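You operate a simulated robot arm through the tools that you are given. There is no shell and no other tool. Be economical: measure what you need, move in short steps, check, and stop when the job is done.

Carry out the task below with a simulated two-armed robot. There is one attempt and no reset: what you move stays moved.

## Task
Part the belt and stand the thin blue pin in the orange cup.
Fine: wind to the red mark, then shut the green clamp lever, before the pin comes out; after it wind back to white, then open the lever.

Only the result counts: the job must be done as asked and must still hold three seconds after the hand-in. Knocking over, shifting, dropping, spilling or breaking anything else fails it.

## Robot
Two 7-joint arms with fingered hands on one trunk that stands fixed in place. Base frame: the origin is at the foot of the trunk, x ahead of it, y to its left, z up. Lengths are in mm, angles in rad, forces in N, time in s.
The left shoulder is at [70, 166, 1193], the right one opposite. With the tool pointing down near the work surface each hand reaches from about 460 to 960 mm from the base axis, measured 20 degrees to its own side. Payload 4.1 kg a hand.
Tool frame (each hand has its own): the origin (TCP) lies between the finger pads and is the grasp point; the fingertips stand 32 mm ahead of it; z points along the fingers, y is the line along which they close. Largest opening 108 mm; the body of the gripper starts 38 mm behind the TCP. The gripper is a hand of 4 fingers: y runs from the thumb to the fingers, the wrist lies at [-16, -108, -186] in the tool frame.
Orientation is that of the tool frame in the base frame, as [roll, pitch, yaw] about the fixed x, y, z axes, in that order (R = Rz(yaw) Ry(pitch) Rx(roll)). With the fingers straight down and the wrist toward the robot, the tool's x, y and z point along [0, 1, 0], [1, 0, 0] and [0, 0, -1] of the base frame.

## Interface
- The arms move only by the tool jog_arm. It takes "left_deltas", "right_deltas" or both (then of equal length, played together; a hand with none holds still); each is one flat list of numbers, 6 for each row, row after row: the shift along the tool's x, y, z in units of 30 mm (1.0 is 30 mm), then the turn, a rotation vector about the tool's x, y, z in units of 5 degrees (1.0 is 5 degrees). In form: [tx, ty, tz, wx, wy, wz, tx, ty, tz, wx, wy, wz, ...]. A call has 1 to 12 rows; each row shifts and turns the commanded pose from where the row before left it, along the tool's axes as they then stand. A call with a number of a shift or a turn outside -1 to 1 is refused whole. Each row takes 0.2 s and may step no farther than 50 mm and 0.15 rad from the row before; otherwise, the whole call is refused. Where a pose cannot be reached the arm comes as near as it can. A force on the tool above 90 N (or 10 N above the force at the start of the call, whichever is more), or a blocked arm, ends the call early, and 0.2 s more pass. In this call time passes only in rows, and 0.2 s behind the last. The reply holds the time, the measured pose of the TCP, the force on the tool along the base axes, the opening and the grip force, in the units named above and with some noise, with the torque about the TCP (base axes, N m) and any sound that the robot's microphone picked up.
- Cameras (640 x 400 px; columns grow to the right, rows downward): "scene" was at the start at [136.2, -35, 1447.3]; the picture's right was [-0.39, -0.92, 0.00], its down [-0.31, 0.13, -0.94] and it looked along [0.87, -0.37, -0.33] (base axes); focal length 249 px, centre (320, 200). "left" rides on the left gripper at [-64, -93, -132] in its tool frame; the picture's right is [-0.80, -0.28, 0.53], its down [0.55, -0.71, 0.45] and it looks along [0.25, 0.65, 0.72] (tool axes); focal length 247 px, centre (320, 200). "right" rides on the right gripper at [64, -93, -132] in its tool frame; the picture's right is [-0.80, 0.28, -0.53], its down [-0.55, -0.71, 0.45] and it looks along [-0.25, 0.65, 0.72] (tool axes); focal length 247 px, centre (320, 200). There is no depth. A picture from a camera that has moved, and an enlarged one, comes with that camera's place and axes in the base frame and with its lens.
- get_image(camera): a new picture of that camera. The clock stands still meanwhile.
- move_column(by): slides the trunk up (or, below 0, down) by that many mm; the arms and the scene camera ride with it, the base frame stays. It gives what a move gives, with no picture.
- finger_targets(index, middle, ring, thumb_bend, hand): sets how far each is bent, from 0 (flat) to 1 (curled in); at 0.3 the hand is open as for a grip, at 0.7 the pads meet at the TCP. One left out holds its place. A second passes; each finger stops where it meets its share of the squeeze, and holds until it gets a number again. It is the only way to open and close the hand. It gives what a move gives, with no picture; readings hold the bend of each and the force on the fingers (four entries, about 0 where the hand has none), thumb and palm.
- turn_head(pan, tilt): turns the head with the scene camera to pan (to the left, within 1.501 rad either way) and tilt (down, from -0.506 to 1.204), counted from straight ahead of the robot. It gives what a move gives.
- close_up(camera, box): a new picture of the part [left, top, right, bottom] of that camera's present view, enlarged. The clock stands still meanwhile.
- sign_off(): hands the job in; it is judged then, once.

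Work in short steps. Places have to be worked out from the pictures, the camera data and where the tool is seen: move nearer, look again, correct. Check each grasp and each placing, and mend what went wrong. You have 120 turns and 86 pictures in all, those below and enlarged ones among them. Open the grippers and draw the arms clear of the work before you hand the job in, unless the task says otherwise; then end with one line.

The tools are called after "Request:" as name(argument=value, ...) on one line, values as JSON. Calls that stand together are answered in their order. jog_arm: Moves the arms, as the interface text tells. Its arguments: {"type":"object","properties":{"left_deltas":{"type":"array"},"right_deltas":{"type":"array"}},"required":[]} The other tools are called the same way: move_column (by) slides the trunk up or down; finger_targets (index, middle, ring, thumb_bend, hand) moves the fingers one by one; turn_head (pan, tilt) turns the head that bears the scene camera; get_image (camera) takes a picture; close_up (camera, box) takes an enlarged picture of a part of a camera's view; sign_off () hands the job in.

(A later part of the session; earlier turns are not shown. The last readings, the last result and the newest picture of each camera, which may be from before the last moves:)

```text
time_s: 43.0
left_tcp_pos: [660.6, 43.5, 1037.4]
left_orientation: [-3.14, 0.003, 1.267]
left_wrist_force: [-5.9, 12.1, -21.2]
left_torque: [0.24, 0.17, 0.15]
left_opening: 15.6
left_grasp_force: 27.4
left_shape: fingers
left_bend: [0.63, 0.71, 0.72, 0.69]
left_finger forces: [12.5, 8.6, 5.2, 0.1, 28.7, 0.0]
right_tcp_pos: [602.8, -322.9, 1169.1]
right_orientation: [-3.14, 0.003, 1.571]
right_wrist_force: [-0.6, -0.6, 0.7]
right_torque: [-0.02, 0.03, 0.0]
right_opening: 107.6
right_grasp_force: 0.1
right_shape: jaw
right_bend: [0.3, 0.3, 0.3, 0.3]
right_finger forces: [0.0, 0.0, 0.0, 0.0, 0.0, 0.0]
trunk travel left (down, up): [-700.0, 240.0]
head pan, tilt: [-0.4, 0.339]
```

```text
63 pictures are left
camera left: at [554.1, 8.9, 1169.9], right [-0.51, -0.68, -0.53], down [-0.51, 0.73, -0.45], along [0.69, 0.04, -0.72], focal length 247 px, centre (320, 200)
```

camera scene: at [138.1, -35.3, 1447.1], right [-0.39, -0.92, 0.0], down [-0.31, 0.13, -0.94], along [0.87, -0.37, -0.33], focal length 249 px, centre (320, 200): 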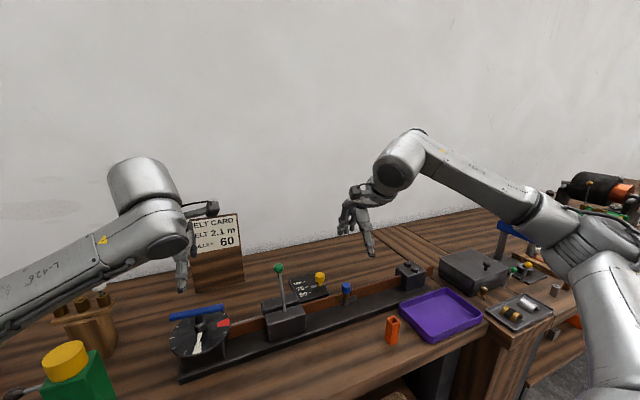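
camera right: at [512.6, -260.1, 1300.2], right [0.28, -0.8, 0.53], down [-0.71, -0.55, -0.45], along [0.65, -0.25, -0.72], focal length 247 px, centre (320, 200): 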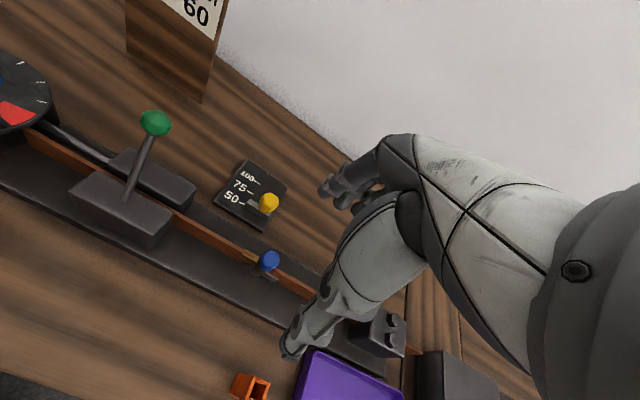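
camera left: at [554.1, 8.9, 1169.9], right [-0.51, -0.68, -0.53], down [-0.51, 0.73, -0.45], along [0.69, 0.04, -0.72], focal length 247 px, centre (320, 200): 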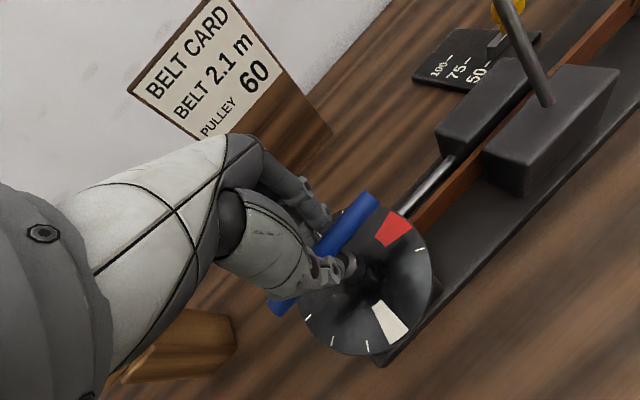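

The needle is hidden by the hand, but by geometry about 65–70° remain. I turn 50° more and check with the scene camera.

Request:
jog_arm(left_deltas=[0, 0, 0, 0, 0, 1, 0, 0, 0, 0, 0, 1, 0, 0, 0, 0, 0, 1, 0, 0, 0, 0, 0, 1, 0, 0, 0, 0, 0, 1, 0, 0, 0, 0, 0, 1, 0, 0, 0, 0, 0, 1, 0, 0, 0, 0, 0, 1, 0, 0, 0, 0, 0, 1, 0, 0, 0, 0, 0, 1])

Request:
close_up(camera="scene", box=[150, 260, 260, 370])

Request:
get_image(camera="left")

```text
time_s: 45.2
left_tcp_pos: [659.8, 43.3, 1037.4]
left_orientation: [-3.14, 0.003, 0.393]
left_wrist_force: [-8.2, 10.9, -18.9]
left_torque: [0.23, 0.23, 0.14]
left_opening: 15.7
left_grasp_force: 27.3
left_shape: fingers
left_bend: [0.63, 0.71, 0.72, 0.69]
left_finger forces: [10.6, 7.1, 4.2, 0.1, 32.3, 0.0]
right_tcp_pos: [604.1, -323.2, 1168.5]
right_orientation: [-3.14, -0.001, 1.572]
right_wrist_force: [1.0, 0.8, 0.2]
right_torque: [0.0, -0.01, 0.0]
right_opening: 107.9
right_grasp_force: 0.1
right_shape: jaw
right_bend: [0.3, 0.3, 0.3, 0.3]
right_finger forces: [0.1, 0.0, 0.0, 0.0, 0.1, 0.1]
trunk travel left (down, up): [-700.0, 240.0]
head pan, tilt: [-0.4, 0.339]
```

```text
3.64 times, centred on (205, 315) of scene
camera zoom: at [137.6, -32.7, 1447.1], right [-0.39, -0.92, 0.0], down [-0.31, 0.13, -0.94], along [0.87, -0.37, -0.33], focal length 906 px, centre (738, -218)
```

zoom: 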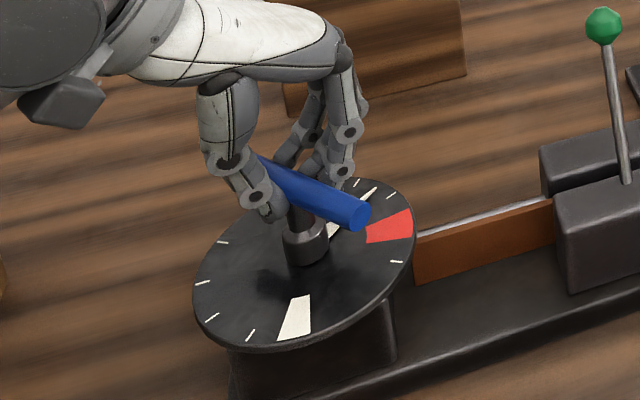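

```text
61 pictures are left
camera left: at [566.0, 102.6, 1169.6], right [-0.85, -0.04, -0.53], down [0.24, 0.86, -0.45], along [0.48, -0.51, -0.72], focal length 247 px, centre (320, 200)
```

left: 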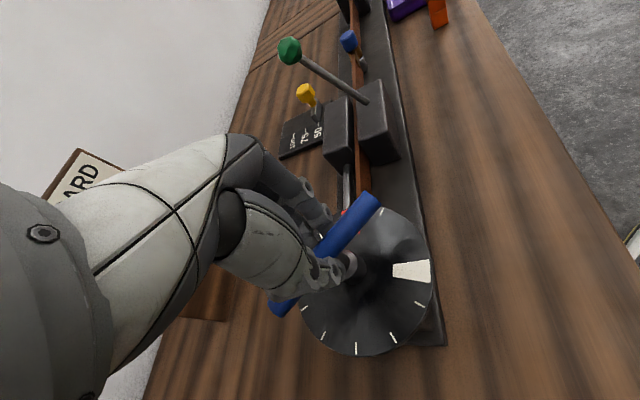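

The scene camera shows the needle tip about one and a half ticks short of red. I turn 20° more.

Request:
jog_arm(left_deltas=[0, 0, 0, 0, 0, 1, 0, 0, 0, 0, 0, 1, 0, 0, 0, 0, 0, 1, 0, 0, 0, 0, 0, 1])

Request:
close_up(camera="scene", box=[160, 280, 240, 360])

```text
time_s: 46.2
left_tcp_pos: [659.7, 43.7, 1036.0]
left_orientation: [3.138, 0.001, 0.045]
left_wrist_force: [-12.5, 9.1, -22.5]
left_torque: [0.26, 0.27, 0.2]
left_opening: 15.6
left_grasp_force: 28.5
left_shape: fingers
left_bend: [0.63, 0.71, 0.72, 0.69]
left_finger forces: [10.5, 7.2, 4.4, 0.0, 34.2, 0.0]
right_tcp_pos: [601.8, -323.1, 1169.1]
right_orientation: [-3.14, 0.003, 1.572]
right_wrist_force: [0.2, -0.4, -0.3]
right_torque: [0.0, -0.02, 0.01]
right_opening: 108.0
right_grasp_force: 0.2
right_shape: jaw
right_bend: [0.3, 0.3, 0.3, 0.3]
right_finger forces: [0.0, 0.0, 0.0, 0.0, 0.0, 0.0]
trunk travel left (down, up): [-700.0, 240.0]
head pan, tilt: [-0.4, 0.339]
```

```text
5.00 times, centred on (200, 320) of scene
camera zoom: at [136.8, -32.8, 1447.2], right [-0.39, -0.92, 0.0], down [-0.31, 0.13, -0.94], along [0.87, -0.37, -0.33], focal length 1246 px, centre (920, -400)
```

zoom: 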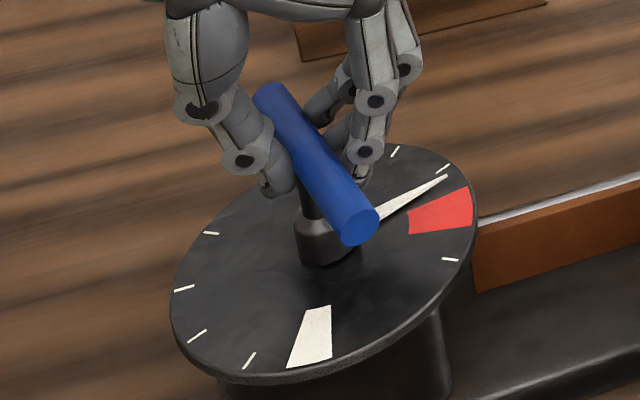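

About 20° or so short of the middle of red. I turn 15° more.

Request:
jog_arm(left_deltas=[0, 0, 0, 0, 0, 1, 0, 0, 0, 0, 0, 1, 0, 0, 0, 0, 0, 1])

Request:
close_up(camera="scene", box=[160, 280, 240, 360])

Request:
get_image(camera="right")

```text
time_s: 47.0
left_tcp_pos: [659.7, 44.3, 1038.9]
left_orientation: [3.14, 0.003, -0.219]
left_wrist_force: [-14.1, 11.1, -23.0]
left_torque: [0.28, 0.4, 0.16]
left_opening: 16.1
left_grasp_force: 29.2
left_shape: fingers
left_bend: [0.63, 0.71, 0.72, 0.69]
left_finger forces: [11.1, 7.6, 4.8, 0.0, 34.6, 0.1]
right_tcp_pos: [602.6, -322.6, 1169.1]
right_orientation: [3.141, 0.004, 1.574]
right_wrist_force: [0.3, -0.5, 0.5]
right_torque: [0.01, 0.02, -0.01]
right_opening: 107.7
right_grasp_force: 0.1
right_shape: jaw
right_bend: [0.3, 0.3, 0.3, 0.3]
right_finger forces: [0.1, 0.0, 0.0, 0.0, 0.0, 0.1]
trunk travel left (down, up): [-700.0, 240.0]
head pan, tilt: [-0.4, 0.339]
```

```text
5.00 times, centred on (200, 320) of scene
camera zoom: at [136.6, -32.8, 1447.2], right [-0.39, -0.92, 0.0], down [-0.31, 0.13, -0.94], along [0.87, -0.37, -0.33], focal length 1246 px, centre (920, -400)
```

zoom: 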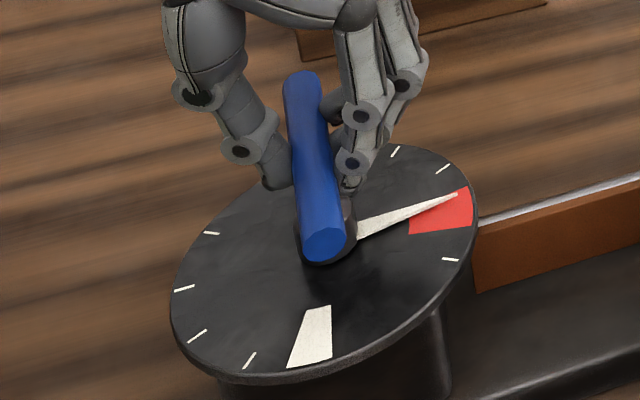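

```text
58 pictures are left
camera right: at [510.9, -257.7, 1301.5], right [0.28, -0.8, 0.53], down [-0.71, -0.55, -0.45], along [0.65, -0.25, -0.72], focal length 247 px, centre (320, 200)
```

right: 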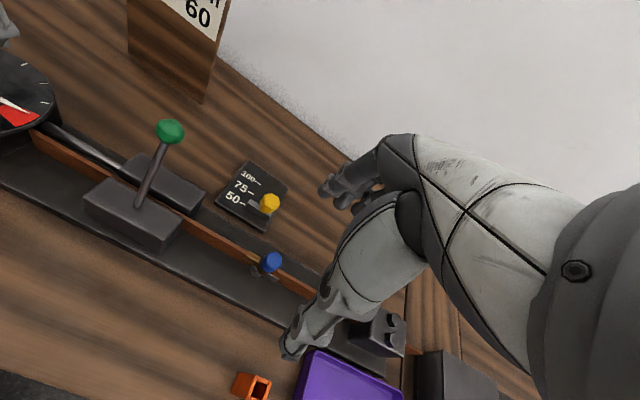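

The needle is inside red but near its near edge; 7° more puts it in the middle.

Request:
jog_arm(left_deltas=[0, 0, 0, 0, 0, 0.8, 0, 0, 0, 0, 0, 0.7])

Request:
close_up(camera="scene", box=[160, 280, 240, 360])

Request:
close_up(camera="right", box=[0, 40, 100, 140])

```text
time_s: 47.6
left_tcp_pos: [659.9, 44.1, 1037.4]
left_orientation: [3.138, 0.0, -0.347]
left_wrist_force: [-14.8, 12.3, -23.7]
left_torque: [0.3, 0.36, 0.18]
left_opening: 15.7
left_grasp_force: 28.8
left_shape: fingers
left_bend: [0.63, 0.71, 0.72, 0.69]
left_finger forces: [11.0, 7.5, 4.9, 0.0, 34.6, 0.1]
right_tcp_pos: [601.4, -322.6, 1169.8]
right_orientation: [3.141, 0.002, 1.573]
right_wrist_force: [-0.3, 0.1, -0.1]
right_torque: [0.01, 0.0, 0.02]
right_opening: 107.9
right_grasp_force: 0.0
right_shape: jaw
right_bend: [0.3, 0.3, 0.3, 0.3]
right_finger forces: [0.0, 0.0, 0.0, 0.1, 0.0, 0.1]
trunk travel left (down, up): [-700.0, 240.0]
head pan, tilt: [-0.4, 0.339]
```

```text
5.00 times, centred on (200, 320) of scene
camera zoom: at [136.6, -32.4, 1447.3], right [-0.39, -0.92, 0.0], down [-0.31, 0.13, -0.94], along [0.87, -0.37, -0.33], focal length 1246 px, centre (920, -400)
```

zoom: 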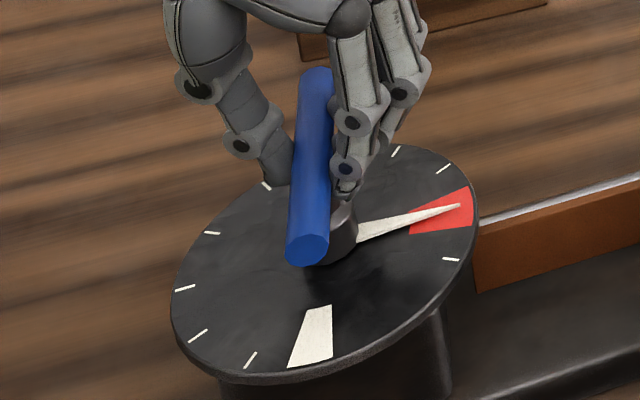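

```text
4.00 times, centred on (50, 90) of right
camera zoom: at [510.9, -257.3, 1301.7], right [0.28, -0.8, 0.53], down [-0.71, -0.55, -0.45], along [0.65, -0.25, -0.72], focal length 988 px, centre (1400, 640)
```

zoom: 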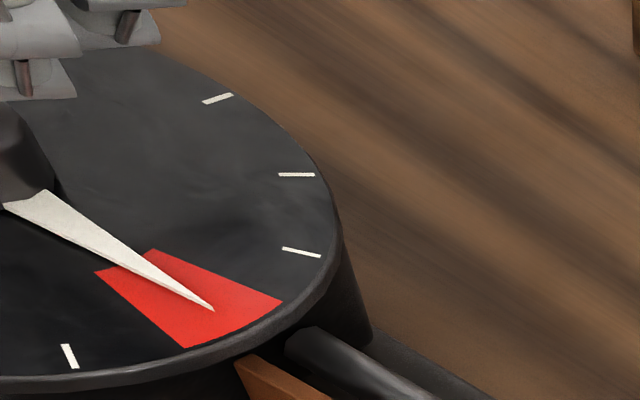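

The needle sits in the middle of red and the clamp block has slid about 10 mm. I leave the left hand holding the bar and bring the right hand above the green knob, now near (679,-161,1073).

Request:
jog_arm(right_deltas=[0.9, 0.43, 0, 0, 0, 0, 0.9, 0.43, 0, 0, 0, 0, 0.9, 0.43, 0, 0, 0, 0, 0.9, 0.43, 0, 0, 0, 0, 0.9, 0.43, 0, 0, 0, 0, 0.9, 0.43, 0, 0, 0, 0])

Request:
get_image(camera="right")

Request:
get_image(camera="scene")

```text
time_s: 49.0
left_tcp_pos: [659.6, 43.5, 1037.7]
left_orientation: [3.138, 0.001, -0.347]
left_wrist_force: [-15.0, 12.4, -21.3]
left_torque: [0.29, 0.34, 0.07]
left_opening: 15.8
left_grasp_force: 27.8
left_shape: fingers
left_bend: [0.63, 0.71, 0.72, 0.69]
left_finger forces: [9.3, 7.2, 5.8, 0.0, 32.8, 0.1]
right_tcp_pos: [679.5, -159.9, 1168.6]
right_orientation: [-3.139, 0.001, 1.571]
right_wrist_force: [-0.2, 0.4, -0.3]
right_torque: [-0.01, 0.0, 0.01]
right_opening: 107.7
right_grasp_force: 0.1
right_shape: jaw
right_bend: [0.3, 0.3, 0.3, 0.3]
right_finger forces: [0.1, 0.0, 0.1, 0.0, 0.1, 0.0]
trunk travel left (down, up): [-700.0, 240.0]
head pan, tilt: [-0.4, 0.339]
```

```text
55 pictures are left
camera right: at [588.4, -93.5, 1301.2], right [0.28, -0.8, 0.53], down [-0.71, -0.55, -0.45], along [0.65, -0.25, -0.72], focal length 247 px, centre (320, 200)
```

right: 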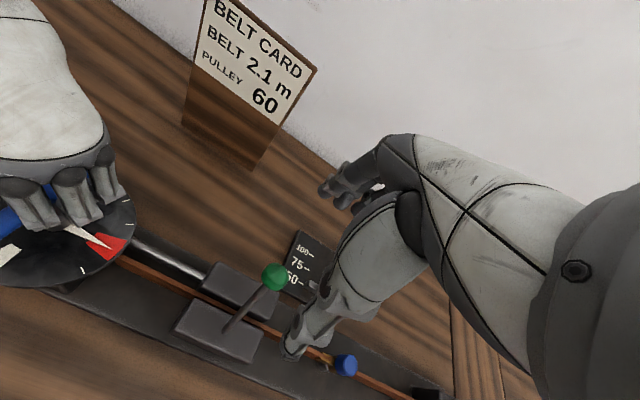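

```text
54 pictures are left
camera scene: at [136.8, -31.2, 1447.3], right [-0.39, -0.92, 0.0], down [-0.31, 0.13, -0.94], along [0.87, -0.37, -0.33], focal length 249 px, centre (320, 200)
```

scene: 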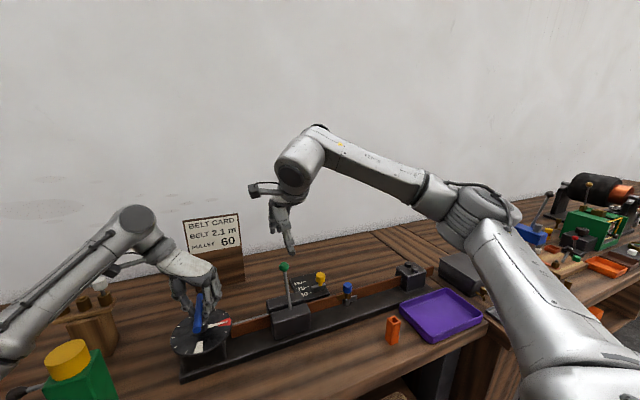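

The knob reads (679,-159,1073), right below the TCP. I go down around it.

Request:
jog_arm(right_deltas=[0, 0, 0.85, 0, 0, 0, 0, 0, 0.85, 0, 0, 0, 0, 0, 0.85, 0, 0, 0, 0, 0, 0.7, 0, 0, 0])

Request:
finger_targets(hand="right", index=0.6, middle=0.6, ring=0.6, thumb_bend=0.6)

Request:
get_image(camera="right")

```text
time_s: 50.0
left_tcp_pos: [659.1, 44.9, 1037.6]
left_orientation: [3.14, 0.0, -0.348]
left_wrist_force: [-12.6, 12.3, -21.1]
left_torque: [0.31, 0.3, 0.06]
left_opening: 15.8
left_grasp_force: 27.6
left_shape: fingers
left_bend: [0.63, 0.71, 0.72, 0.69]
left_finger forces: [8.8, 7.0, 6.2, 0.0, 32.8, 0.0]
right_tcp_pos: [680.4, -159.9, 1073.8]
right_orientation: [-3.141, 0.003, 1.572]
right_wrist_force: [0.2, -0.2, -0.4]
right_torque: [-0.01, 0.02, -0.03]
right_opening: 107.5
right_grasp_force: 0.0
right_shape: jaw
right_bend: [0.3, 0.3, 0.3, 0.3]
right_finger forces: [0.0, 0.1, 0.1, 0.1, 0.0, 0.0]
trunk travel left (down, up): [-700.0, 240.0]
head pan, tilt: [-0.4, 0.339]
```

```text
time_s: 51.0
left_tcp_pos: [660.2, 43.7, 1038.2]
left_orientation: [3.14, 0.0, -0.349]
left_wrist_force: [-11.7, 12.0, -19.6]
left_torque: [0.3, 0.23, 0.05]
left_opening: 15.9
left_grasp_force: 27.6
left_shape: fingers
left_bend: [0.63, 0.71, 0.72, 0.69]
left_finger forces: [8.7, 6.9, 6.4, 0.1, 32.7, 0.1]
right_tcp_pos: [678.9, -162.1, 1072.3]
right_orientation: [-3.141, 0.001, 1.572]
right_wrist_force: [-2.1, -0.3, 0.1]
right_torque: [0.03, 0.03, 0.01]
right_opening: 31.7
right_grasp_force: 0.5
right_shape: fingers
right_bend: [0.6, 0.6, 0.6, 0.58]
right_finger forces: [0.0, 0.0, 0.0, 0.1, 1.2, 0.0]
trunk travel left (down, up): [-700.0, 240.0]
head pan, tilt: [-0.4, 0.339]
```

```text
53 pictures are left
camera right: at [588.5, -95.0, 1204.5], right [0.28, -0.8, 0.53], down [-0.71, -0.55, -0.45], along [0.65, -0.25, -0.72], focal length 247 px, centre (320, 200)
```

right: 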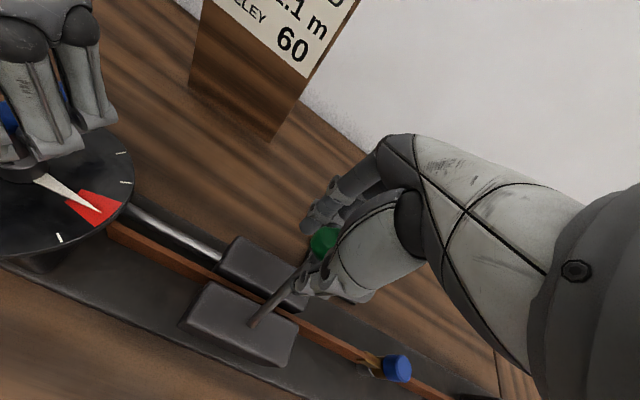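

The knob is caged. I pull it gently toward the robot along its arc by about 30 mm and watch the force.

Request:
jog_arm(right_deltas=[0, -0.3, -0.14, 0, 0, 0, 0, -0.32, -0.12, 0, 0, 0, 0, -0.32, -0.1, 0, 0, 0])

Request:
get_image(camera="right")

```text
time_s: 51.8
left_tcp_pos: [660.7, 43.5, 1037.5]
left_orientation: [3.138, 0.0, -0.348]
left_wrist_force: [-13.6, 12.0, -18.3]
left_torque: [0.28, 0.26, 0.01]
left_opening: 15.8
left_grasp_force: 28.0
left_shape: fingers
left_bend: [0.63, 0.71, 0.72, 0.69]
left_finger forces: [8.5, 7.0, 6.9, 0.0, 32.6, 0.1]
right_tcp_pos: [650.6, -160.6, 1083.5]
right_orientation: [-3.141, 0.002, 1.571]
right_wrist_force: [2.1, 1.4, 1.2]
right_torque: [0.02, -0.05, 0.0]
right_opening: 32.3
right_grasp_force: 1.0
right_shape: fingers
right_bend: [0.58, 0.6, 0.6, 0.6]
right_finger forces: [2.4, 0.1, 0.0, 0.0, 0.0, 0.0]
trunk travel left (down, up): [-700.0, 240.0]
head pan, tilt: [-0.4, 0.339]
```

```text
52 pictures are left
camera right: at [560.1, -94.6, 1215.6], right [0.28, -0.8, 0.53], down [-0.71, -0.55, -0.45], along [0.65, -0.25, -0.72], focal length 247 px, centre (320, 200)
```

right: 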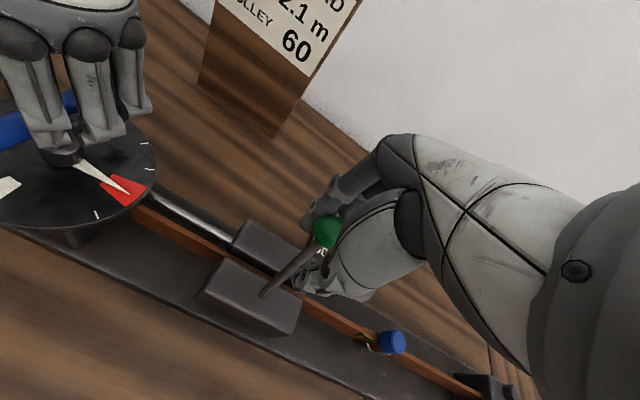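

The lever follows with only 2 N. I continue along the arc past upright.

Request:
jog_arm(right_deltas=[0, -0.33, -0.05, 0, 0, 0, 0, -0.33, -0.02, 0, 0, 0, 0, -0.33, 0.02, 0, 0, 0, 0, -0.33, 0.05, 0, 0, 0, 0, -0.33, 0.09, 0, 0, 0, 0, -0.33, 0.12, 0, 0, 0])

Request:
get_image(camera="right")

```text
time_s: 53.2
left_tcp_pos: [659.1, 45.0, 1038.1]
left_orientation: [3.14, -0.002, -0.347]
left_wrist_force: [-12.0, 13.2, -18.6]
left_torque: [0.28, 0.26, 0.09]
left_opening: 15.8
left_grasp_force: 27.5
left_shape: fingers
left_bend: [0.63, 0.71, 0.72, 0.69]
left_finger forces: [8.5, 7.0, 6.5, 0.1, 33.0, 0.0]
right_tcp_pos: [591.4, -162.0, 1078.2]
right_orientation: [3.141, 0.002, 1.572]
right_wrist_force: [1.5, -1.3, 2.4]
right_torque: [-0.1, -0.11, -0.03]
right_opening: 29.9
right_grasp_force: 1.6
right_shape: fingers
right_bend: [0.6, 0.58, 0.6, 0.6]
right_finger forces: [0.5, 3.2, 0.1, 0.0, 0.0, 0.0]
trunk travel left (down, up): [-700.0, 240.0]
head pan, tilt: [-0.4, 0.339]
```

```text
51 pictures are left
camera right: at [500.0, -95.6, 1208.8], right [0.28, -0.8, 0.53], down [-0.71, -0.55, -0.45], along [0.65, -0.25, -0.72], focal length 247 px, centre (320, 200)
```

right: 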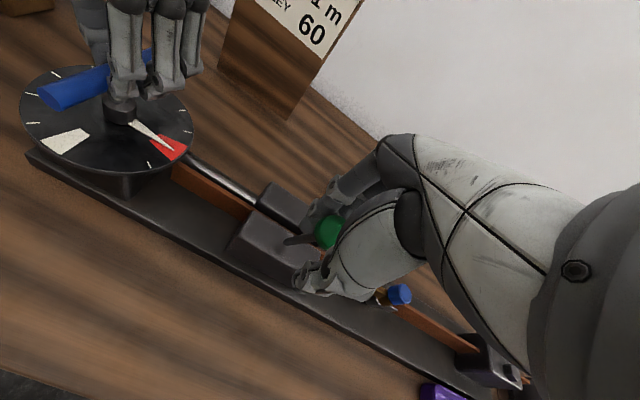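

Still free, lever past upright on the near side. I follow the arc in shorter bites, watching the force for the end stop.

Request:
jog_arm(right_deltas=[0, -0.3, 0.14, 0, 0, 0, 0, -0.29, 0.17, 0, 0, 0])

Request:
jog_arm(right_deltas=[0, -0.27, 0.2, 0, 0, 0])

Request:
close_up(camera="scene", box=[220, 240, 380, 360])

```text
time_s: 53.8
left_tcp_pos: [658.9, 42.5, 1037.4]
left_orientation: [3.14, -0.001, -0.347]
left_wrist_force: [-12.9, 14.1, -19.5]
left_torque: [0.3, 0.27, 0.04]
left_opening: 15.8
left_grasp_force: 27.3
left_shape: fingers
left_bend: [0.63, 0.71, 0.72, 0.69]
left_finger forces: [8.4, 6.8, 6.4, 0.0, 33.4, 0.0]
right_tcp_pos: [574.1, -160.5, 1067.8]
right_orientation: [-3.14, 0.001, 1.571]
right_wrist_force: [1.9, -2.6, 2.8]
right_torque: [-0.1, -0.11, -0.02]
right_opening: 29.7
right_grasp_force: 2.3
right_shape: fingers
right_bend: [0.6, 0.59, 0.6, 0.6]
right_finger forces: [0.7, 4.5, 0.0, 0.0, 0.0, 0.1]
trunk travel left (down, up): [-700.0, 240.0]
head pan, tilt: [-0.4, 0.339]
```

```text
time_s: 54.2
left_tcp_pos: [660.1, 42.6, 1037.1]
left_orientation: [3.14, 0.0, -0.347]
left_wrist_force: [-11.8, 12.8, -19.4]
left_torque: [0.33, 0.27, 0.09]
left_opening: 15.5
left_grasp_force: 26.9
left_shape: fingers
left_bend: [0.63, 0.71, 0.73, 0.68]
left_finger forces: [8.4, 6.7, 6.2, 0.0, 33.4, 0.1]
right_tcp_pos: [564.5, -161.9, 1061.2]
right_orientation: [-3.139, 0.001, 1.571]
right_wrist_force: [0.9, -3.6, 1.7]
right_torque: [-0.11, -0.14, -0.07]
right_opening: 29.3
right_grasp_force: 3.0
right_shape: fingers
right_bend: [0.6, 0.59, 0.6, 0.6]
right_finger forces: [0.7, 5.1, 0.0, 0.0, 0.0, 0.1]
trunk travel left (down, up): [-700.0, 240.0]
head pan, tilt: [-0.4, 0.339]
```

```text
3.33 times, centred on (300, 300) of scene
camera zoom: at [136.6, -32.7, 1447.3], right [-0.39, -0.92, 0.0], down [-0.31, 0.13, -0.94], along [0.87, -0.37, -0.33], focal length 831 px, centre (387, -133)
```

zoom: 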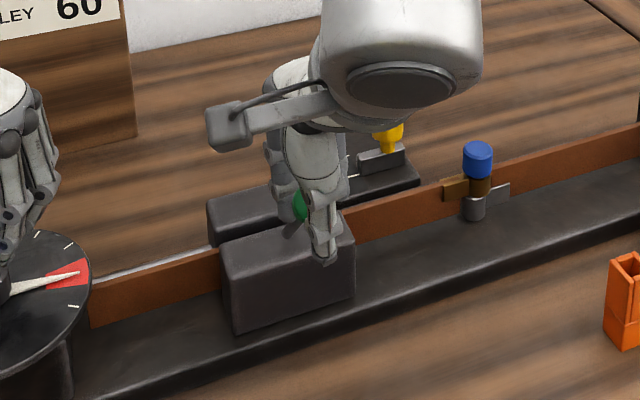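

Knob still coming along at under 5 N. I continue down the arc.

Request:
jog_arm(right_deltas=[0, -0.26, 0.22, 0, 0, 0, 0, -0.24, 0.24, 0, 0, 0])

Request:
jog_arm(right_deltas=[0, -0.21, 0.26, 0, 0, 0, 0, -0.19, 0.28, 0, 0, 0])

Request:
get_image(camera="right")

```text
time_s: 54.8
left_tcp_pos: [659.3, 43.5, 1036.5]
left_orientation: [3.139, 0.002, -0.346]
left_wrist_force: [-12.9, 14.8, -18.5]
left_torque: [0.31, 0.28, 0.09]
left_opening: 15.7
left_grasp_force: 27.3
left_shape: fingers
left_bend: [0.63, 0.71, 0.73, 0.68]
left_finger forces: [8.3, 6.5, 6.1, 0.0, 33.8, 0.0]
right_tcp_pos: [550.5, -160.5, 1047.3]
right_orientation: [3.141, 0.002, 1.571]
right_wrist_force: [2.8, -5.5, 4.9]
right_torque: [-0.19, -0.22, -0.19]
right_opening: 30.3
right_grasp_force: 3.6
right_shape: fingers
right_bend: [0.59, 0.58, 0.6, 0.6]
right_finger forces: [1.0, 6.9, 0.1, 0.1, 0.1, 0.0]
trunk travel left (down, up): [-700.0, 240.0]
head pan, tilt: [-0.4, 0.339]
```

```text
time_s: 55.4
left_tcp_pos: [658.9, 43.5, 1038.4]
left_orientation: [3.139, 0.001, -0.346]
left_wrist_force: [-12.3, 15.1, -19.5]
left_torque: [0.32, 0.29, 0.08]
left_opening: 15.9
left_grasp_force: 27.3
left_shape: fingers
left_bend: [0.63, 0.71, 0.73, 0.68]
left_finger forces: [8.4, 6.5, 5.9, 0.1, 33.9, 0.0]
right_tcp_pos: [540.4, -161.1, 1031.4]
right_orientation: [-3.141, 0.001, 1.571]
right_wrist_force: [7.0, -8.3, 9.0]
right_torque: [-0.15, -0.37, -0.39]
right_opening: 31.2
right_grasp_force: 7.1
right_shape: fingers
right_bend: [0.59, 0.57, 0.6, 0.6]
right_finger forces: [3.5, 10.3, 0.0, 0.1, 0.0, 0.1]
trunk travel left (down, up): [-700.0, 240.0]
head pan, tilt: [-0.4, 0.339]
```

```text
49 pictures are left
camera right: at [448.2, -95.6, 1163.6], right [0.28, -0.8, 0.53], down [-0.71, -0.55, -0.45], along [0.65, -0.25, -0.72], focal length 247 px, centre (320, 200)
```

right: 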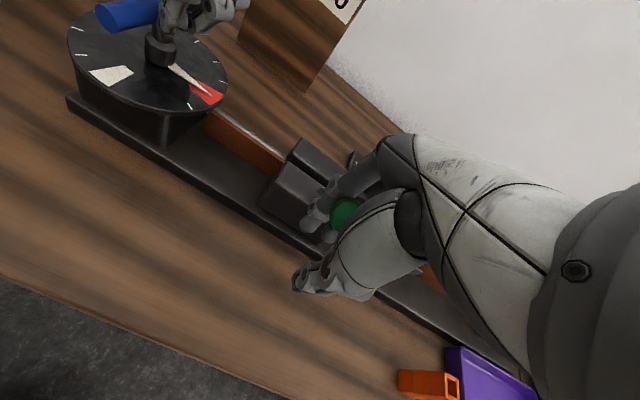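

The knob is at about 48° on the near side and the force has risen to ~14 N; perhaps a stop, perhaps finger drag. I take one more small step and compare.

Request:
jog_arm(right_deltas=[0, -0.18, 0.28, 0, 0, 0])

Request:
close_up(camera="right", box=[230, 110, 450, 310])

Request:
close_up(camera="scene", box=[220, 240, 380, 360])

```text
time_s: 55.8
left_tcp_pos: [659.8, 43.2, 1038.0]
left_orientation: [3.141, 0.003, -0.348]
left_wrist_force: [-15.0, 14.3, -19.3]
left_torque: [0.36, 0.34, 0.08]
left_opening: 15.2
left_grasp_force: 27.7
left_shape: fingers
left_bend: [0.63, 0.71, 0.73, 0.68]
left_finger forces: [8.5, 6.7, 6.2, 0.0, 33.8, 0.0]
right_tcp_pos: [535.6, -161.1, 1024.0]
right_orientation: [3.139, 0.0, 1.572]
right_wrist_force: [14.7, -7.3, 19.0]
right_torque: [-0.11, -0.49, -0.48]
right_opening: 34.9
right_grasp_force: 12.3
right_shape: fingers
right_bend: [0.59, 0.56, 0.6, 0.6]
right_finger forces: [12.1, 12.5, 0.0, 0.0, 0.0, 0.1]
trunk travel left (down, up): [-700.0, 240.0]
head pan, tilt: [-0.4, 0.339]
```

```text
2.00 times, centred on (340, 210) of right
camera zoom: at [443.8, -95.2, 1156.1], right [0.28, -0.8, 0.53], down [-0.7, -0.55, -0.45], along [0.65, -0.25, -0.72], focal length 494 px, centre (280, 180)
```

zoom: 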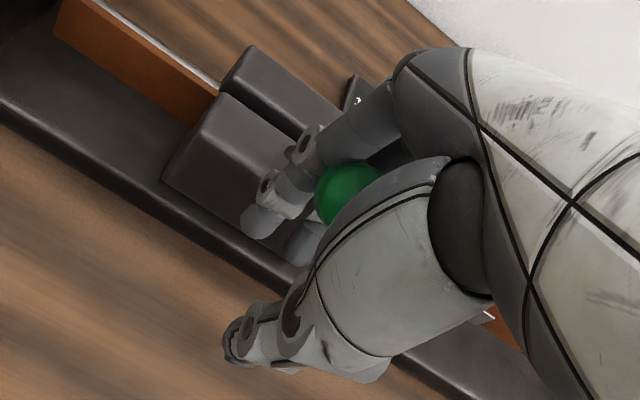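

```text
3.33 times, centred on (300, 300) of scene
camera zoom: at [137.0, -32.6, 1447.5], right [-0.39, -0.92, 0.0], down [-0.31, 0.13, -0.94], along [0.87, -0.37, -0.33], focal length 831 px, centre (387, -133)
```

zoom: 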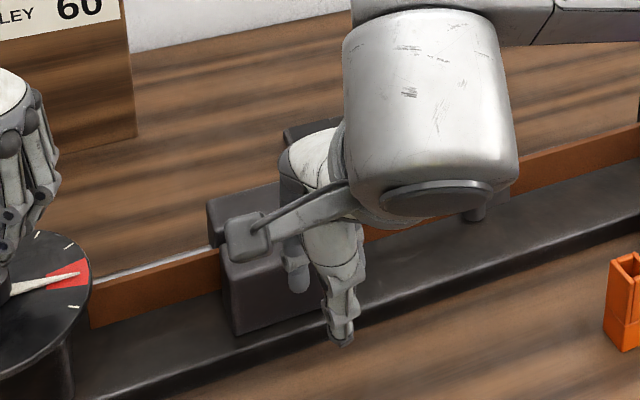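

The knob did not move further (x≈563–565) while force rose to 25 N: that is the closed stop. I open the hand, lift off and look.

Request:
finger_targets(hand="right", index=0.35, middle=0.35, ring=0.35, thumb_bend=0.35)

Request:
jog_arm(right_deltas=[0, 0.1, -0.8, 0, 0, 0, 0, 0.1, -0.8, 0, 0, 0, 0, 0, -0.9, 0, 0, 0, 0, 0, -0.9, 0, 0, 0])

Request:
get_image(camera="right")

Request:
close_up(camera="scene", box=[220, 240, 380, 360])

```text
time_s: 56.8
left_tcp_pos: [659.6, 41.8, 1037.8]
left_orientation: [3.14, 0.0, -0.347]
left_wrist_force: [-10.6, 12.8, -19.5]
left_torque: [0.29, 0.22, 0.05]
left_opening: 15.6
left_grasp_force: 27.2
left_shape: fingers
left_bend: [0.64, 0.71, 0.73, 0.68]
left_finger forces: [8.5, 6.7, 6.3, 0.0, 32.6, 0.0]
right_tcp_pos: [533.4, -160.4, 1023.6]
right_orientation: [-3.14, 0.002, 1.571]
right_wrist_force: [-3.7, -1.8, -2.5]
right_torque: [-0.13, 0.19, -0.22]
right_opening: 95.0
right_grasp_force: 4.9
right_shape: fingers
right_bend: [0.35, 0.38, 0.35, 0.35]
right_finger forces: [3.8, 5.5, 0.0, 0.1, 0.1, 0.0]
trunk travel left (down, up): [-700.0, 240.0]
head pan, tilt: [-0.4, 0.339]
```

```text
time_s: 57.8
left_tcp_pos: [660.6, 43.6, 1037.3]
left_orientation: [-3.141, -0.001, -0.347]
left_wrist_force: [-11.5, 12.1, -17.3]
left_torque: [0.25, 0.21, 0.05]
left_opening: 15.5
left_grasp_force: 27.4
left_shape: fingers
left_bend: [0.63, 0.71, 0.73, 0.68]
left_finger forces: [8.7, 7.0, 6.8, 0.1, 32.3, 0.0]
right_tcp_pos: [540.0, -161.6, 1125.6]
right_orientation: [-3.14, 0.003, 1.573]
right_wrist_force: [-0.5, -0.4, 0.9]
right_torque: [0.01, -0.01, -0.02]
right_opening: 95.4
right_grasp_force: 0.0
right_shape: fingers
right_bend: [0.35, 0.35, 0.35, 0.35]
right_finger forces: [0.0, 0.1, 0.0, 0.0, 0.1, 0.0]
trunk travel left (down, up): [-700.0, 240.0]
head pan, tilt: [-0.4, 0.339]
```

```text
46 pictures are left
camera right: at [449.0, -95.1, 1257.8], right [0.28, -0.8, 0.53], down [-0.71, -0.55, -0.45], along [0.65, -0.25, -0.72], focal length 247 px, centre (320, 200)
```

right: 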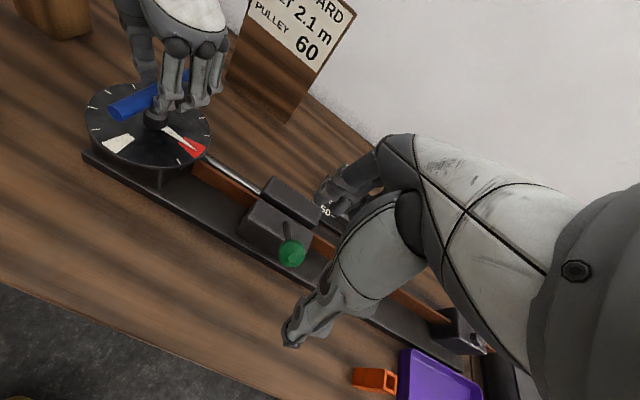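

```text
3.33 times, centred on (300, 300) of scene
camera zoom: at [136.6, -32.4, 1447.2], right [-0.39, -0.92, 0.0], down [-0.31, 0.13, -0.94], along [0.87, -0.37, -0.33], focal length 831 px, centre (387, -133)
```

zoom: 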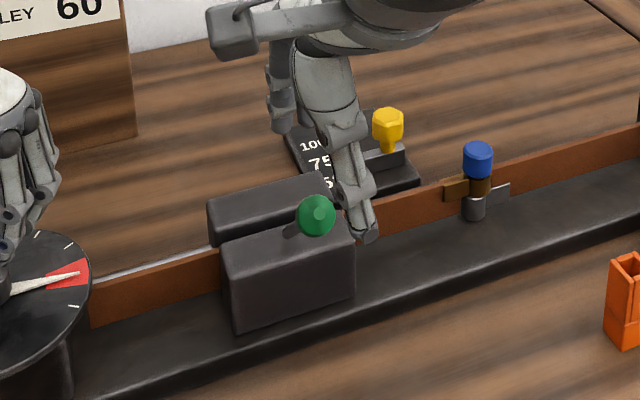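

The lever stays over on the near side (knob ≈ (556,-160,1052), about −45°). To be certain it is fully shut I press down on the knob with closed fingertips.

Request:
finger_targets(hand="right", index=0.7, middle=0.7, ring=0.7, thumb_bend=0.7)

Request:
jog_arm(right_deltas=[0, 0.3, 0.4, 0, 0, 0, 0, 0.25, 0.4, 0, 0, 0])

Request:
jog_arm(right_deltas=[0, 0, 0.2, 0, 0, 0, 0, 0, 0.15, 0, 0, 0])

Request:
get_image(camera="right")

```text
time_s: 58.8
left_tcp_pos: [659.3, 43.5, 1037.6]
left_orientation: [3.139, 0.0, -0.348]
left_wrist_force: [-10.7, 12.0, -18.2]
left_torque: [0.28, 0.24, 0.02]
left_opening: 15.5
left_grasp_force: 26.9
left_shape: fingers
left_bend: [0.63, 0.71, 0.73, 0.68]
left_finger forces: [9.0, 7.1, 6.8, 0.0, 32.1, 0.0]
right_tcp_pos: [541.6, -160.6, 1125.1]
right_orientation: [-3.14, 0.002, 1.573]
right_wrist_force: [-0.2, 0.0, -0.7]
right_torque: [0.03, 0.01, -0.02]
right_opening: 3.7
right_grasp_force: 0.0
right_shape: fingers
right_bend: [0.7, 0.7, 0.7, 0.7]
right_finger forces: [0.0, 0.0, 0.0, 0.0, 0.0, 0.0]
trunk travel left (down, up): [-700.0, 240.0]
head pan, tilt: [-0.4, 0.339]
```

```text
time_s: 59.4
left_tcp_pos: [659.3, 43.1, 1036.9]
left_orientation: [3.139, 0.0, -0.348]
left_wrist_force: [-10.6, 11.2, -17.8]
left_torque: [0.21, 0.26, 0.0]
left_opening: 15.5
left_grasp_force: 27.6
left_shape: fingers
left_bend: [0.63, 0.71, 0.73, 0.68]
left_finger forces: [8.8, 7.2, 6.8, 0.0, 32.1, 0.0]
right_tcp_pos: [557.0, -160.1, 1100.2]
right_orientation: [3.142, 0.001, 1.573]
right_wrist_force: [0.2, 0.3, -0.3]
right_torque: [-0.01, 0.01, 0.01]
right_opening: 3.4
right_grasp_force: 0.1
right_shape: fingers
right_bend: [0.7, 0.7, 0.7, 0.7]
right_finger forces: [0.0, 0.0, 0.0, 0.0, 0.1, 0.0]
trunk travel left (down, up): [-700.0, 240.0]
head pan, tilt: [-0.4, 0.339]
```

```text
time_s: 60.0
left_tcp_pos: [658.4, 41.0, 1038.0]
left_orientation: [3.141, 0.0, -0.348]
left_wrist_force: [-11.2, 11.2, -18.7]
left_torque: [0.2, 0.23, 0.03]
left_opening: 15.4
left_grasp_force: 27.3
left_shape: fingers
left_bend: [0.63, 0.71, 0.73, 0.68]
left_finger forces: [8.7, 7.1, 6.7, 0.1, 32.3, 0.0]
right_tcp_pos: [557.5, -160.7, 1090.5]
right_orientation: [3.141, 0.0, 1.571]
right_wrist_force: [0.1, -0.6, 1.0]
right_torque: [-0.05, 0.01, 0.0]
right_opening: 3.6
right_grasp_force: 1.1
right_shape: fingers
right_bend: [0.7, 0.7, 0.7, 0.7]
right_finger forces: [0.0, 1.4, 0.0, 0.0, 0.0, 0.0]
trunk travel left (down, up): [-700.0, 240.0]
head pan, tilt: [-0.4, 0.339]
```

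```text
44 pictures are left
camera right: at [465.1, -95.1, 1222.8], right [0.28, -0.8, 0.53], down [-0.71, -0.55, -0.45], along [0.65, -0.25, -0.72], focal length 247 px, centre (320, 200)
```

right: 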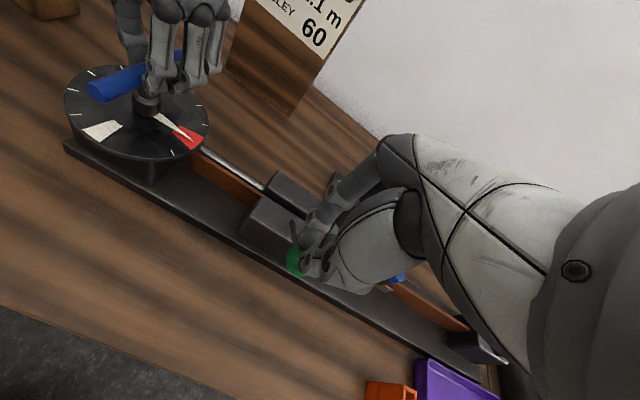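

Contact just begins at 1.4 N. I press on in small steps.

Request:
jog_arm(right_deltas=[0, 0, 0.12, 0, 0, 0])

Request:
jog_arm(right_deltas=[0, 0, 0.15, 0, 0, 0])

Request:
jog_arm(right_deltas=[0, -0.05, 0.15, 0, 0, 0])

Request:
get_image(camera="right")

```text
time_s: 60.4
left_tcp_pos: [659.7, 44.5, 1038.1]
left_orientation: [3.141, 0.001, -0.348]
left_wrist_force: [-8.6, 10.4, -19.8]
left_torque: [0.21, 0.23, 0.01]
left_opening: 15.5
left_grasp_force: 27.6
left_shape: fingers
left_bend: [0.63, 0.71, 0.73, 0.68]
left_finger forces: [9.2, 7.3, 6.7, 0.0, 31.9, 0.0]
right_tcp_pos: [556.5, -161.2, 1088.4]
right_orientation: [3.14, 0.002, 1.57]
right_wrist_force: [2.9, -1.1, 10.1]
right_torque: [-0.09, -0.08, 0.0]
right_opening: 3.6
right_grasp_force: 5.2
right_shape: fingers
right_bend: [0.7, 0.71, 0.7, 0.7]
right_finger forces: [0.1, 9.0, 0.1, 0.1, 1.2, 0.0]
trunk travel left (down, up): [-700.0, 240.0]
head pan, tilt: [-0.4, 0.339]
```

```text
time_s: 60.8
left_tcp_pos: [658.8, 43.5, 1038.2]
left_orientation: [3.139, -0.001, -0.347]
left_wrist_force: [-3.7, 7.6, -24.3]
left_torque: [0.18, 0.14, 0.06]
left_opening: 15.7
left_grasp_force: 27.6
left_shape: fingers
left_bend: [0.63, 0.71, 0.73, 0.68]
left_finger forces: [9.9, 7.6, 5.9, 0.1, 31.2, 0.0]
right_tcp_pos: [556.0, -160.7, 1086.6]
right_orientation: [3.137, -0.002, 1.57]
right_wrist_force: [3.3, -3.3, 34.4]
right_torque: [-0.21, 0.0, 0.02]
right_opening: 4.6
right_grasp_force: 18.1
right_shape: fingers
right_bend: [0.7, 0.72, 0.7, 0.7]
right_finger forces: [0.0, 21.0, 0.0, 0.0, 15.8, 0.0]
trunk travel left (down, up): [-700.0, 240.0]
head pan, tilt: [-0.4, 0.339]
```

```text
time_s: 61.2
left_tcp_pos: [658.5, 42.9, 1038.9]
left_orientation: [3.14, -0.002, -0.347]
left_wrist_force: [5.7, 6.9, -32.4]
left_torque: [0.13, -0.08, 0.04]
left_opening: 16.3
left_grasp_force: 25.3
left_shape: fingers
left_bend: [0.63, 0.71, 0.73, 0.68]
left_finger forces: [10.4, 7.4, 4.6, 0.0, 28.9, 0.0]
right_tcp_pos: [553.1, -162.1, 1083.8]
right_orientation: [3.133, 0.0, 1.571]
right_wrist_force: [1.4, -6.4, 64.8]
right_torque: [-0.33, 0.3, 0.04]
right_opening: 4.6
right_grasp_force: 33.5
right_shape: fingers
right_bend: [0.7, 0.74, 0.7, 0.72]
right_finger forces: [1.0, 25.9, 0.0, 0.1, 40.1, 0.0]
trunk travel left (down, up): [-700.0, 240.0]
head pan, tilt: [-0.4, 0.339]
```

```text
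43 pictures are left
camera right: at [461.7, -95.3, 1214.4], right [0.28, -0.8, 0.53], down [-0.7, -0.55, -0.46], along [0.66, -0.25, -0.71], focal length 247 px, centre (320, 200)
```

right: 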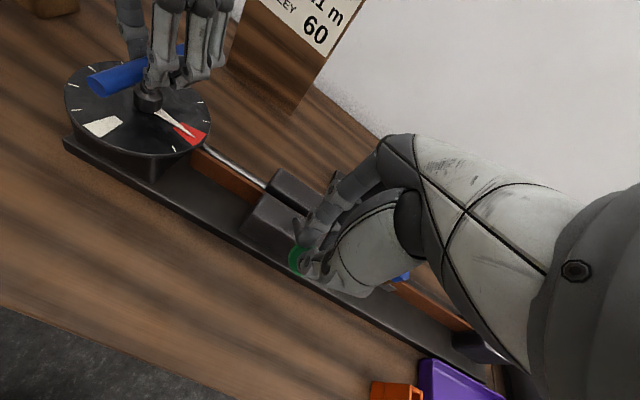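

65 N moved it only 2 mm: the lever is hard on its shut stop. I lift off and bring the open right hand above the pin.

Request:
jog_arm(right_deltas=[0, 0, -0.9, 0, 0, 0, 0, 0, -0.9, 0, 0, 0, -0.6, 0.35, 0, 0, 0, 0, -0.6, 0.35, 0, 0, 0, 0, -0.6, 0.35, 0, 0, 0, 0, -0.6, 0.35, 0, 0, 0, 0, -0.6, 0.35, 0, 0, 0, 0, -0.6, 0.35, 0, 0, 0, 0, -0.6, 0.35, 0, 0, 0, 0, -0.6, 0.35, 0, 0, 0, 0, -0.6, 0.35, 0, 0, 0, 0, -0.4, 0.2, 0, 0, 0, 0])

Request:
finger_targets(hand="right", index=0.4, middle=0.4, ring=0.4, thumb_bend=0.4)

Request:
get_image(camera="right")

Request:
close_up(camera="scene", box=[290, 250, 440, 360])

```text
time_s: 63.8
left_tcp_pos: [659.6, 43.4, 1037.6]
left_orientation: [-3.141, 0.002, -0.347]
left_wrist_force: [-9.2, 9.9, -15.0]
left_torque: [0.2, 0.19, 0.01]
left_opening: 15.5
left_grasp_force: 27.3
left_shape: fingers
left_bend: [0.64, 0.71, 0.73, 0.68]
left_finger forces: [8.4, 7.2, 7.2, 0.0, 31.1, 0.1]
right_tcp_pos: [656.6, -335.3, 1132.6]
right_orientation: [3.14, 0.002, 1.575]
right_wrist_force: [0.1, 0.5, -0.4]
right_torque: [-0.04, -0.02, 0.01]
right_opening: 2.9
right_grasp_force: 0.1
right_shape: fingers
right_bend: [0.7, 0.7, 0.7, 0.7]
right_finger forces: [0.0, 0.0, 0.1, 0.1, 0.0, 0.0]
trunk travel left (down, up): [-700.0, 240.0]
head pan, tilt: [-0.4, 0.339]
```

```text
time_s: 64.8
left_tcp_pos: [659.7, 42.7, 1037.0]
left_orientation: [3.139, -0.001, -0.348]
left_wrist_force: [-9.8, 10.1, -14.5]
left_torque: [0.23, 0.18, 0.02]
left_opening: 15.8
left_grasp_force: 26.6
left_shape: fingers
left_bend: [0.64, 0.71, 0.73, 0.68]
left_finger forces: [8.4, 7.2, 7.0, 0.0, 31.1, 0.0]
right_tcp_pos: [655.9, -334.9, 1132.3]
right_orientation: [3.141, 0.001, 1.572]
right_wrist_force: [0.1, 0.1, 0.3]
right_torque: [0.0, -0.01, -0.02]
right_opening: 82.0
right_grasp_force: 0.1
right_shape: fingers
right_bend: [0.4, 0.4, 0.4, 0.4]
right_finger forces: [0.1, 0.0, 0.0, 0.0, 0.0, 0.0]
trunk travel left (down, up): [-700.0, 240.0]
head pan, tilt: [-0.4, 0.339]
```

```text
42 pictures are left
camera right: at [564.7, -269.3, 1263.7], right [0.28, -0.8, 0.53], down [-0.71, -0.55, -0.45], along [0.65, -0.25, -0.72], focal length 247 px, centre (320, 200)
```

right: 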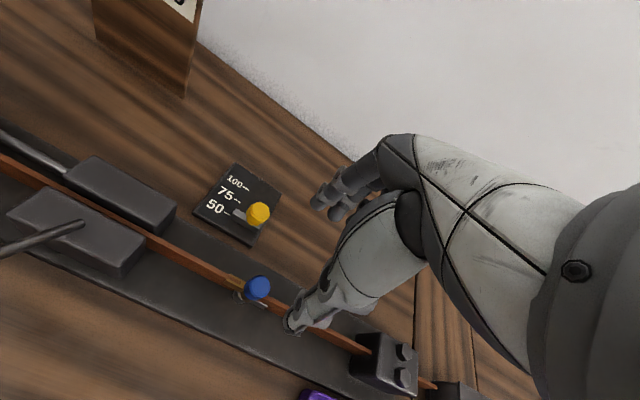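

```text
3.64 times, centred on (365, 305) of scene
camera zoom: at [136.5, -32.8, 1447.3], right [-0.39, -0.92, 0.0], down [-0.31, 0.13, -0.94], along [0.87, -0.37, -0.33], focal length 906 px, centre (156, -182)
```

zoom: 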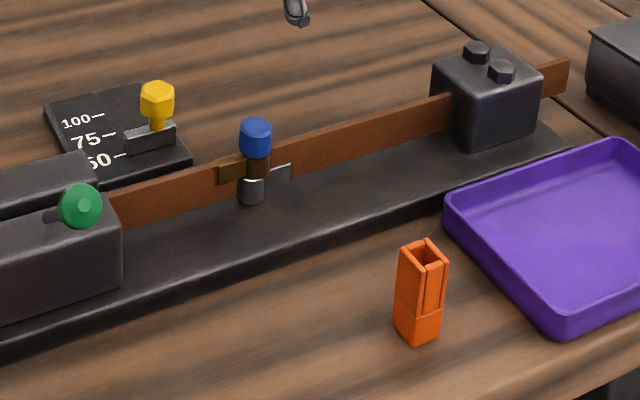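

The pin head reads about (659,-340,966). I come down to z≈1030 directly above it and look again.

Request:
jog_arm(right_deltas=[-0.05, 0.03, 0.85, 0, 0, 0, -0.04, 0.03, 0.85, 0, 0, 0, -0.04, 0.03, 0.85, 0, 0, 0, -0.04, 0.03, 0.85, 0, 0, 0])

Request:
get_image(camera="right")

Request:
close_up(camera="scene", box=[300, 240, 400, 320])

```text
time_s: 65.8
left_tcp_pos: [659.3, 43.5, 1037.2]
left_orientation: [3.141, 0.001, -0.348]
left_wrist_force: [-9.4, 9.9, -15.9]
left_torque: [0.21, 0.19, 0.07]
left_opening: 15.9
left_grasp_force: 27.1
left_shape: fingers
left_bend: [0.64, 0.71, 0.73, 0.68]
left_finger forces: [8.6, 7.3, 7.0, 0.0, 31.3, 0.0]
right_tcp_pos: [657.6, -340.1, 1029.6]
right_orientation: [-3.141, 0.001, 1.572]
right_wrist_force: [0.8, 0.0, 0.6]
right_torque: [-0.02, -0.04, 0.01]
right_opening: 82.3
right_grasp_force: 0.0
right_shape: fingers
right_bend: [0.4, 0.4, 0.4, 0.4]
right_finger forces: [0.0, 0.0, 0.1, 0.1, 0.0, 0.1]
trunk travel left (down, up): [-700.0, 240.0]
head pan, tilt: [-0.4, 0.339]
```

```text
40 pictures are left
camera right: at [567.0, -274.8, 1161.5], right [0.28, -0.8, 0.53], down [-0.71, -0.55, -0.45], along [0.65, -0.25, -0.72], focal length 247 px, centre (320, 200)
```

right: 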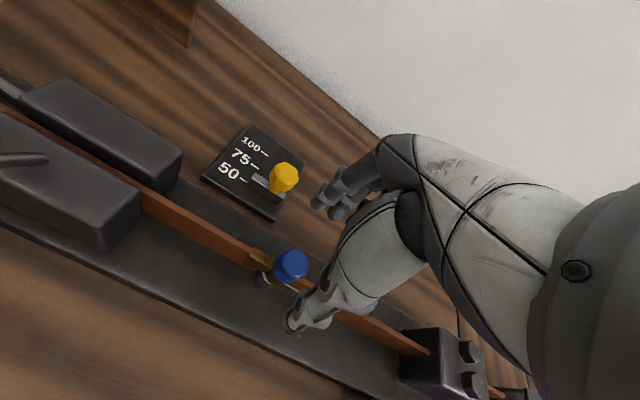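

```text
5.00 times, centred on (350, 280) of scene
camera zoom: at [136.5, -33.0, 1447.3], right [-0.39, -0.92, 0.0], down [-0.31, 0.13, -0.94], along [0.87, -0.37, -0.33], focal length 1246 px, centre (170, -200)
```

zoom: 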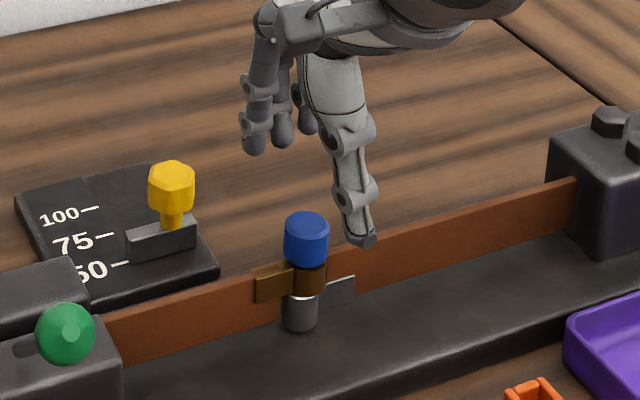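

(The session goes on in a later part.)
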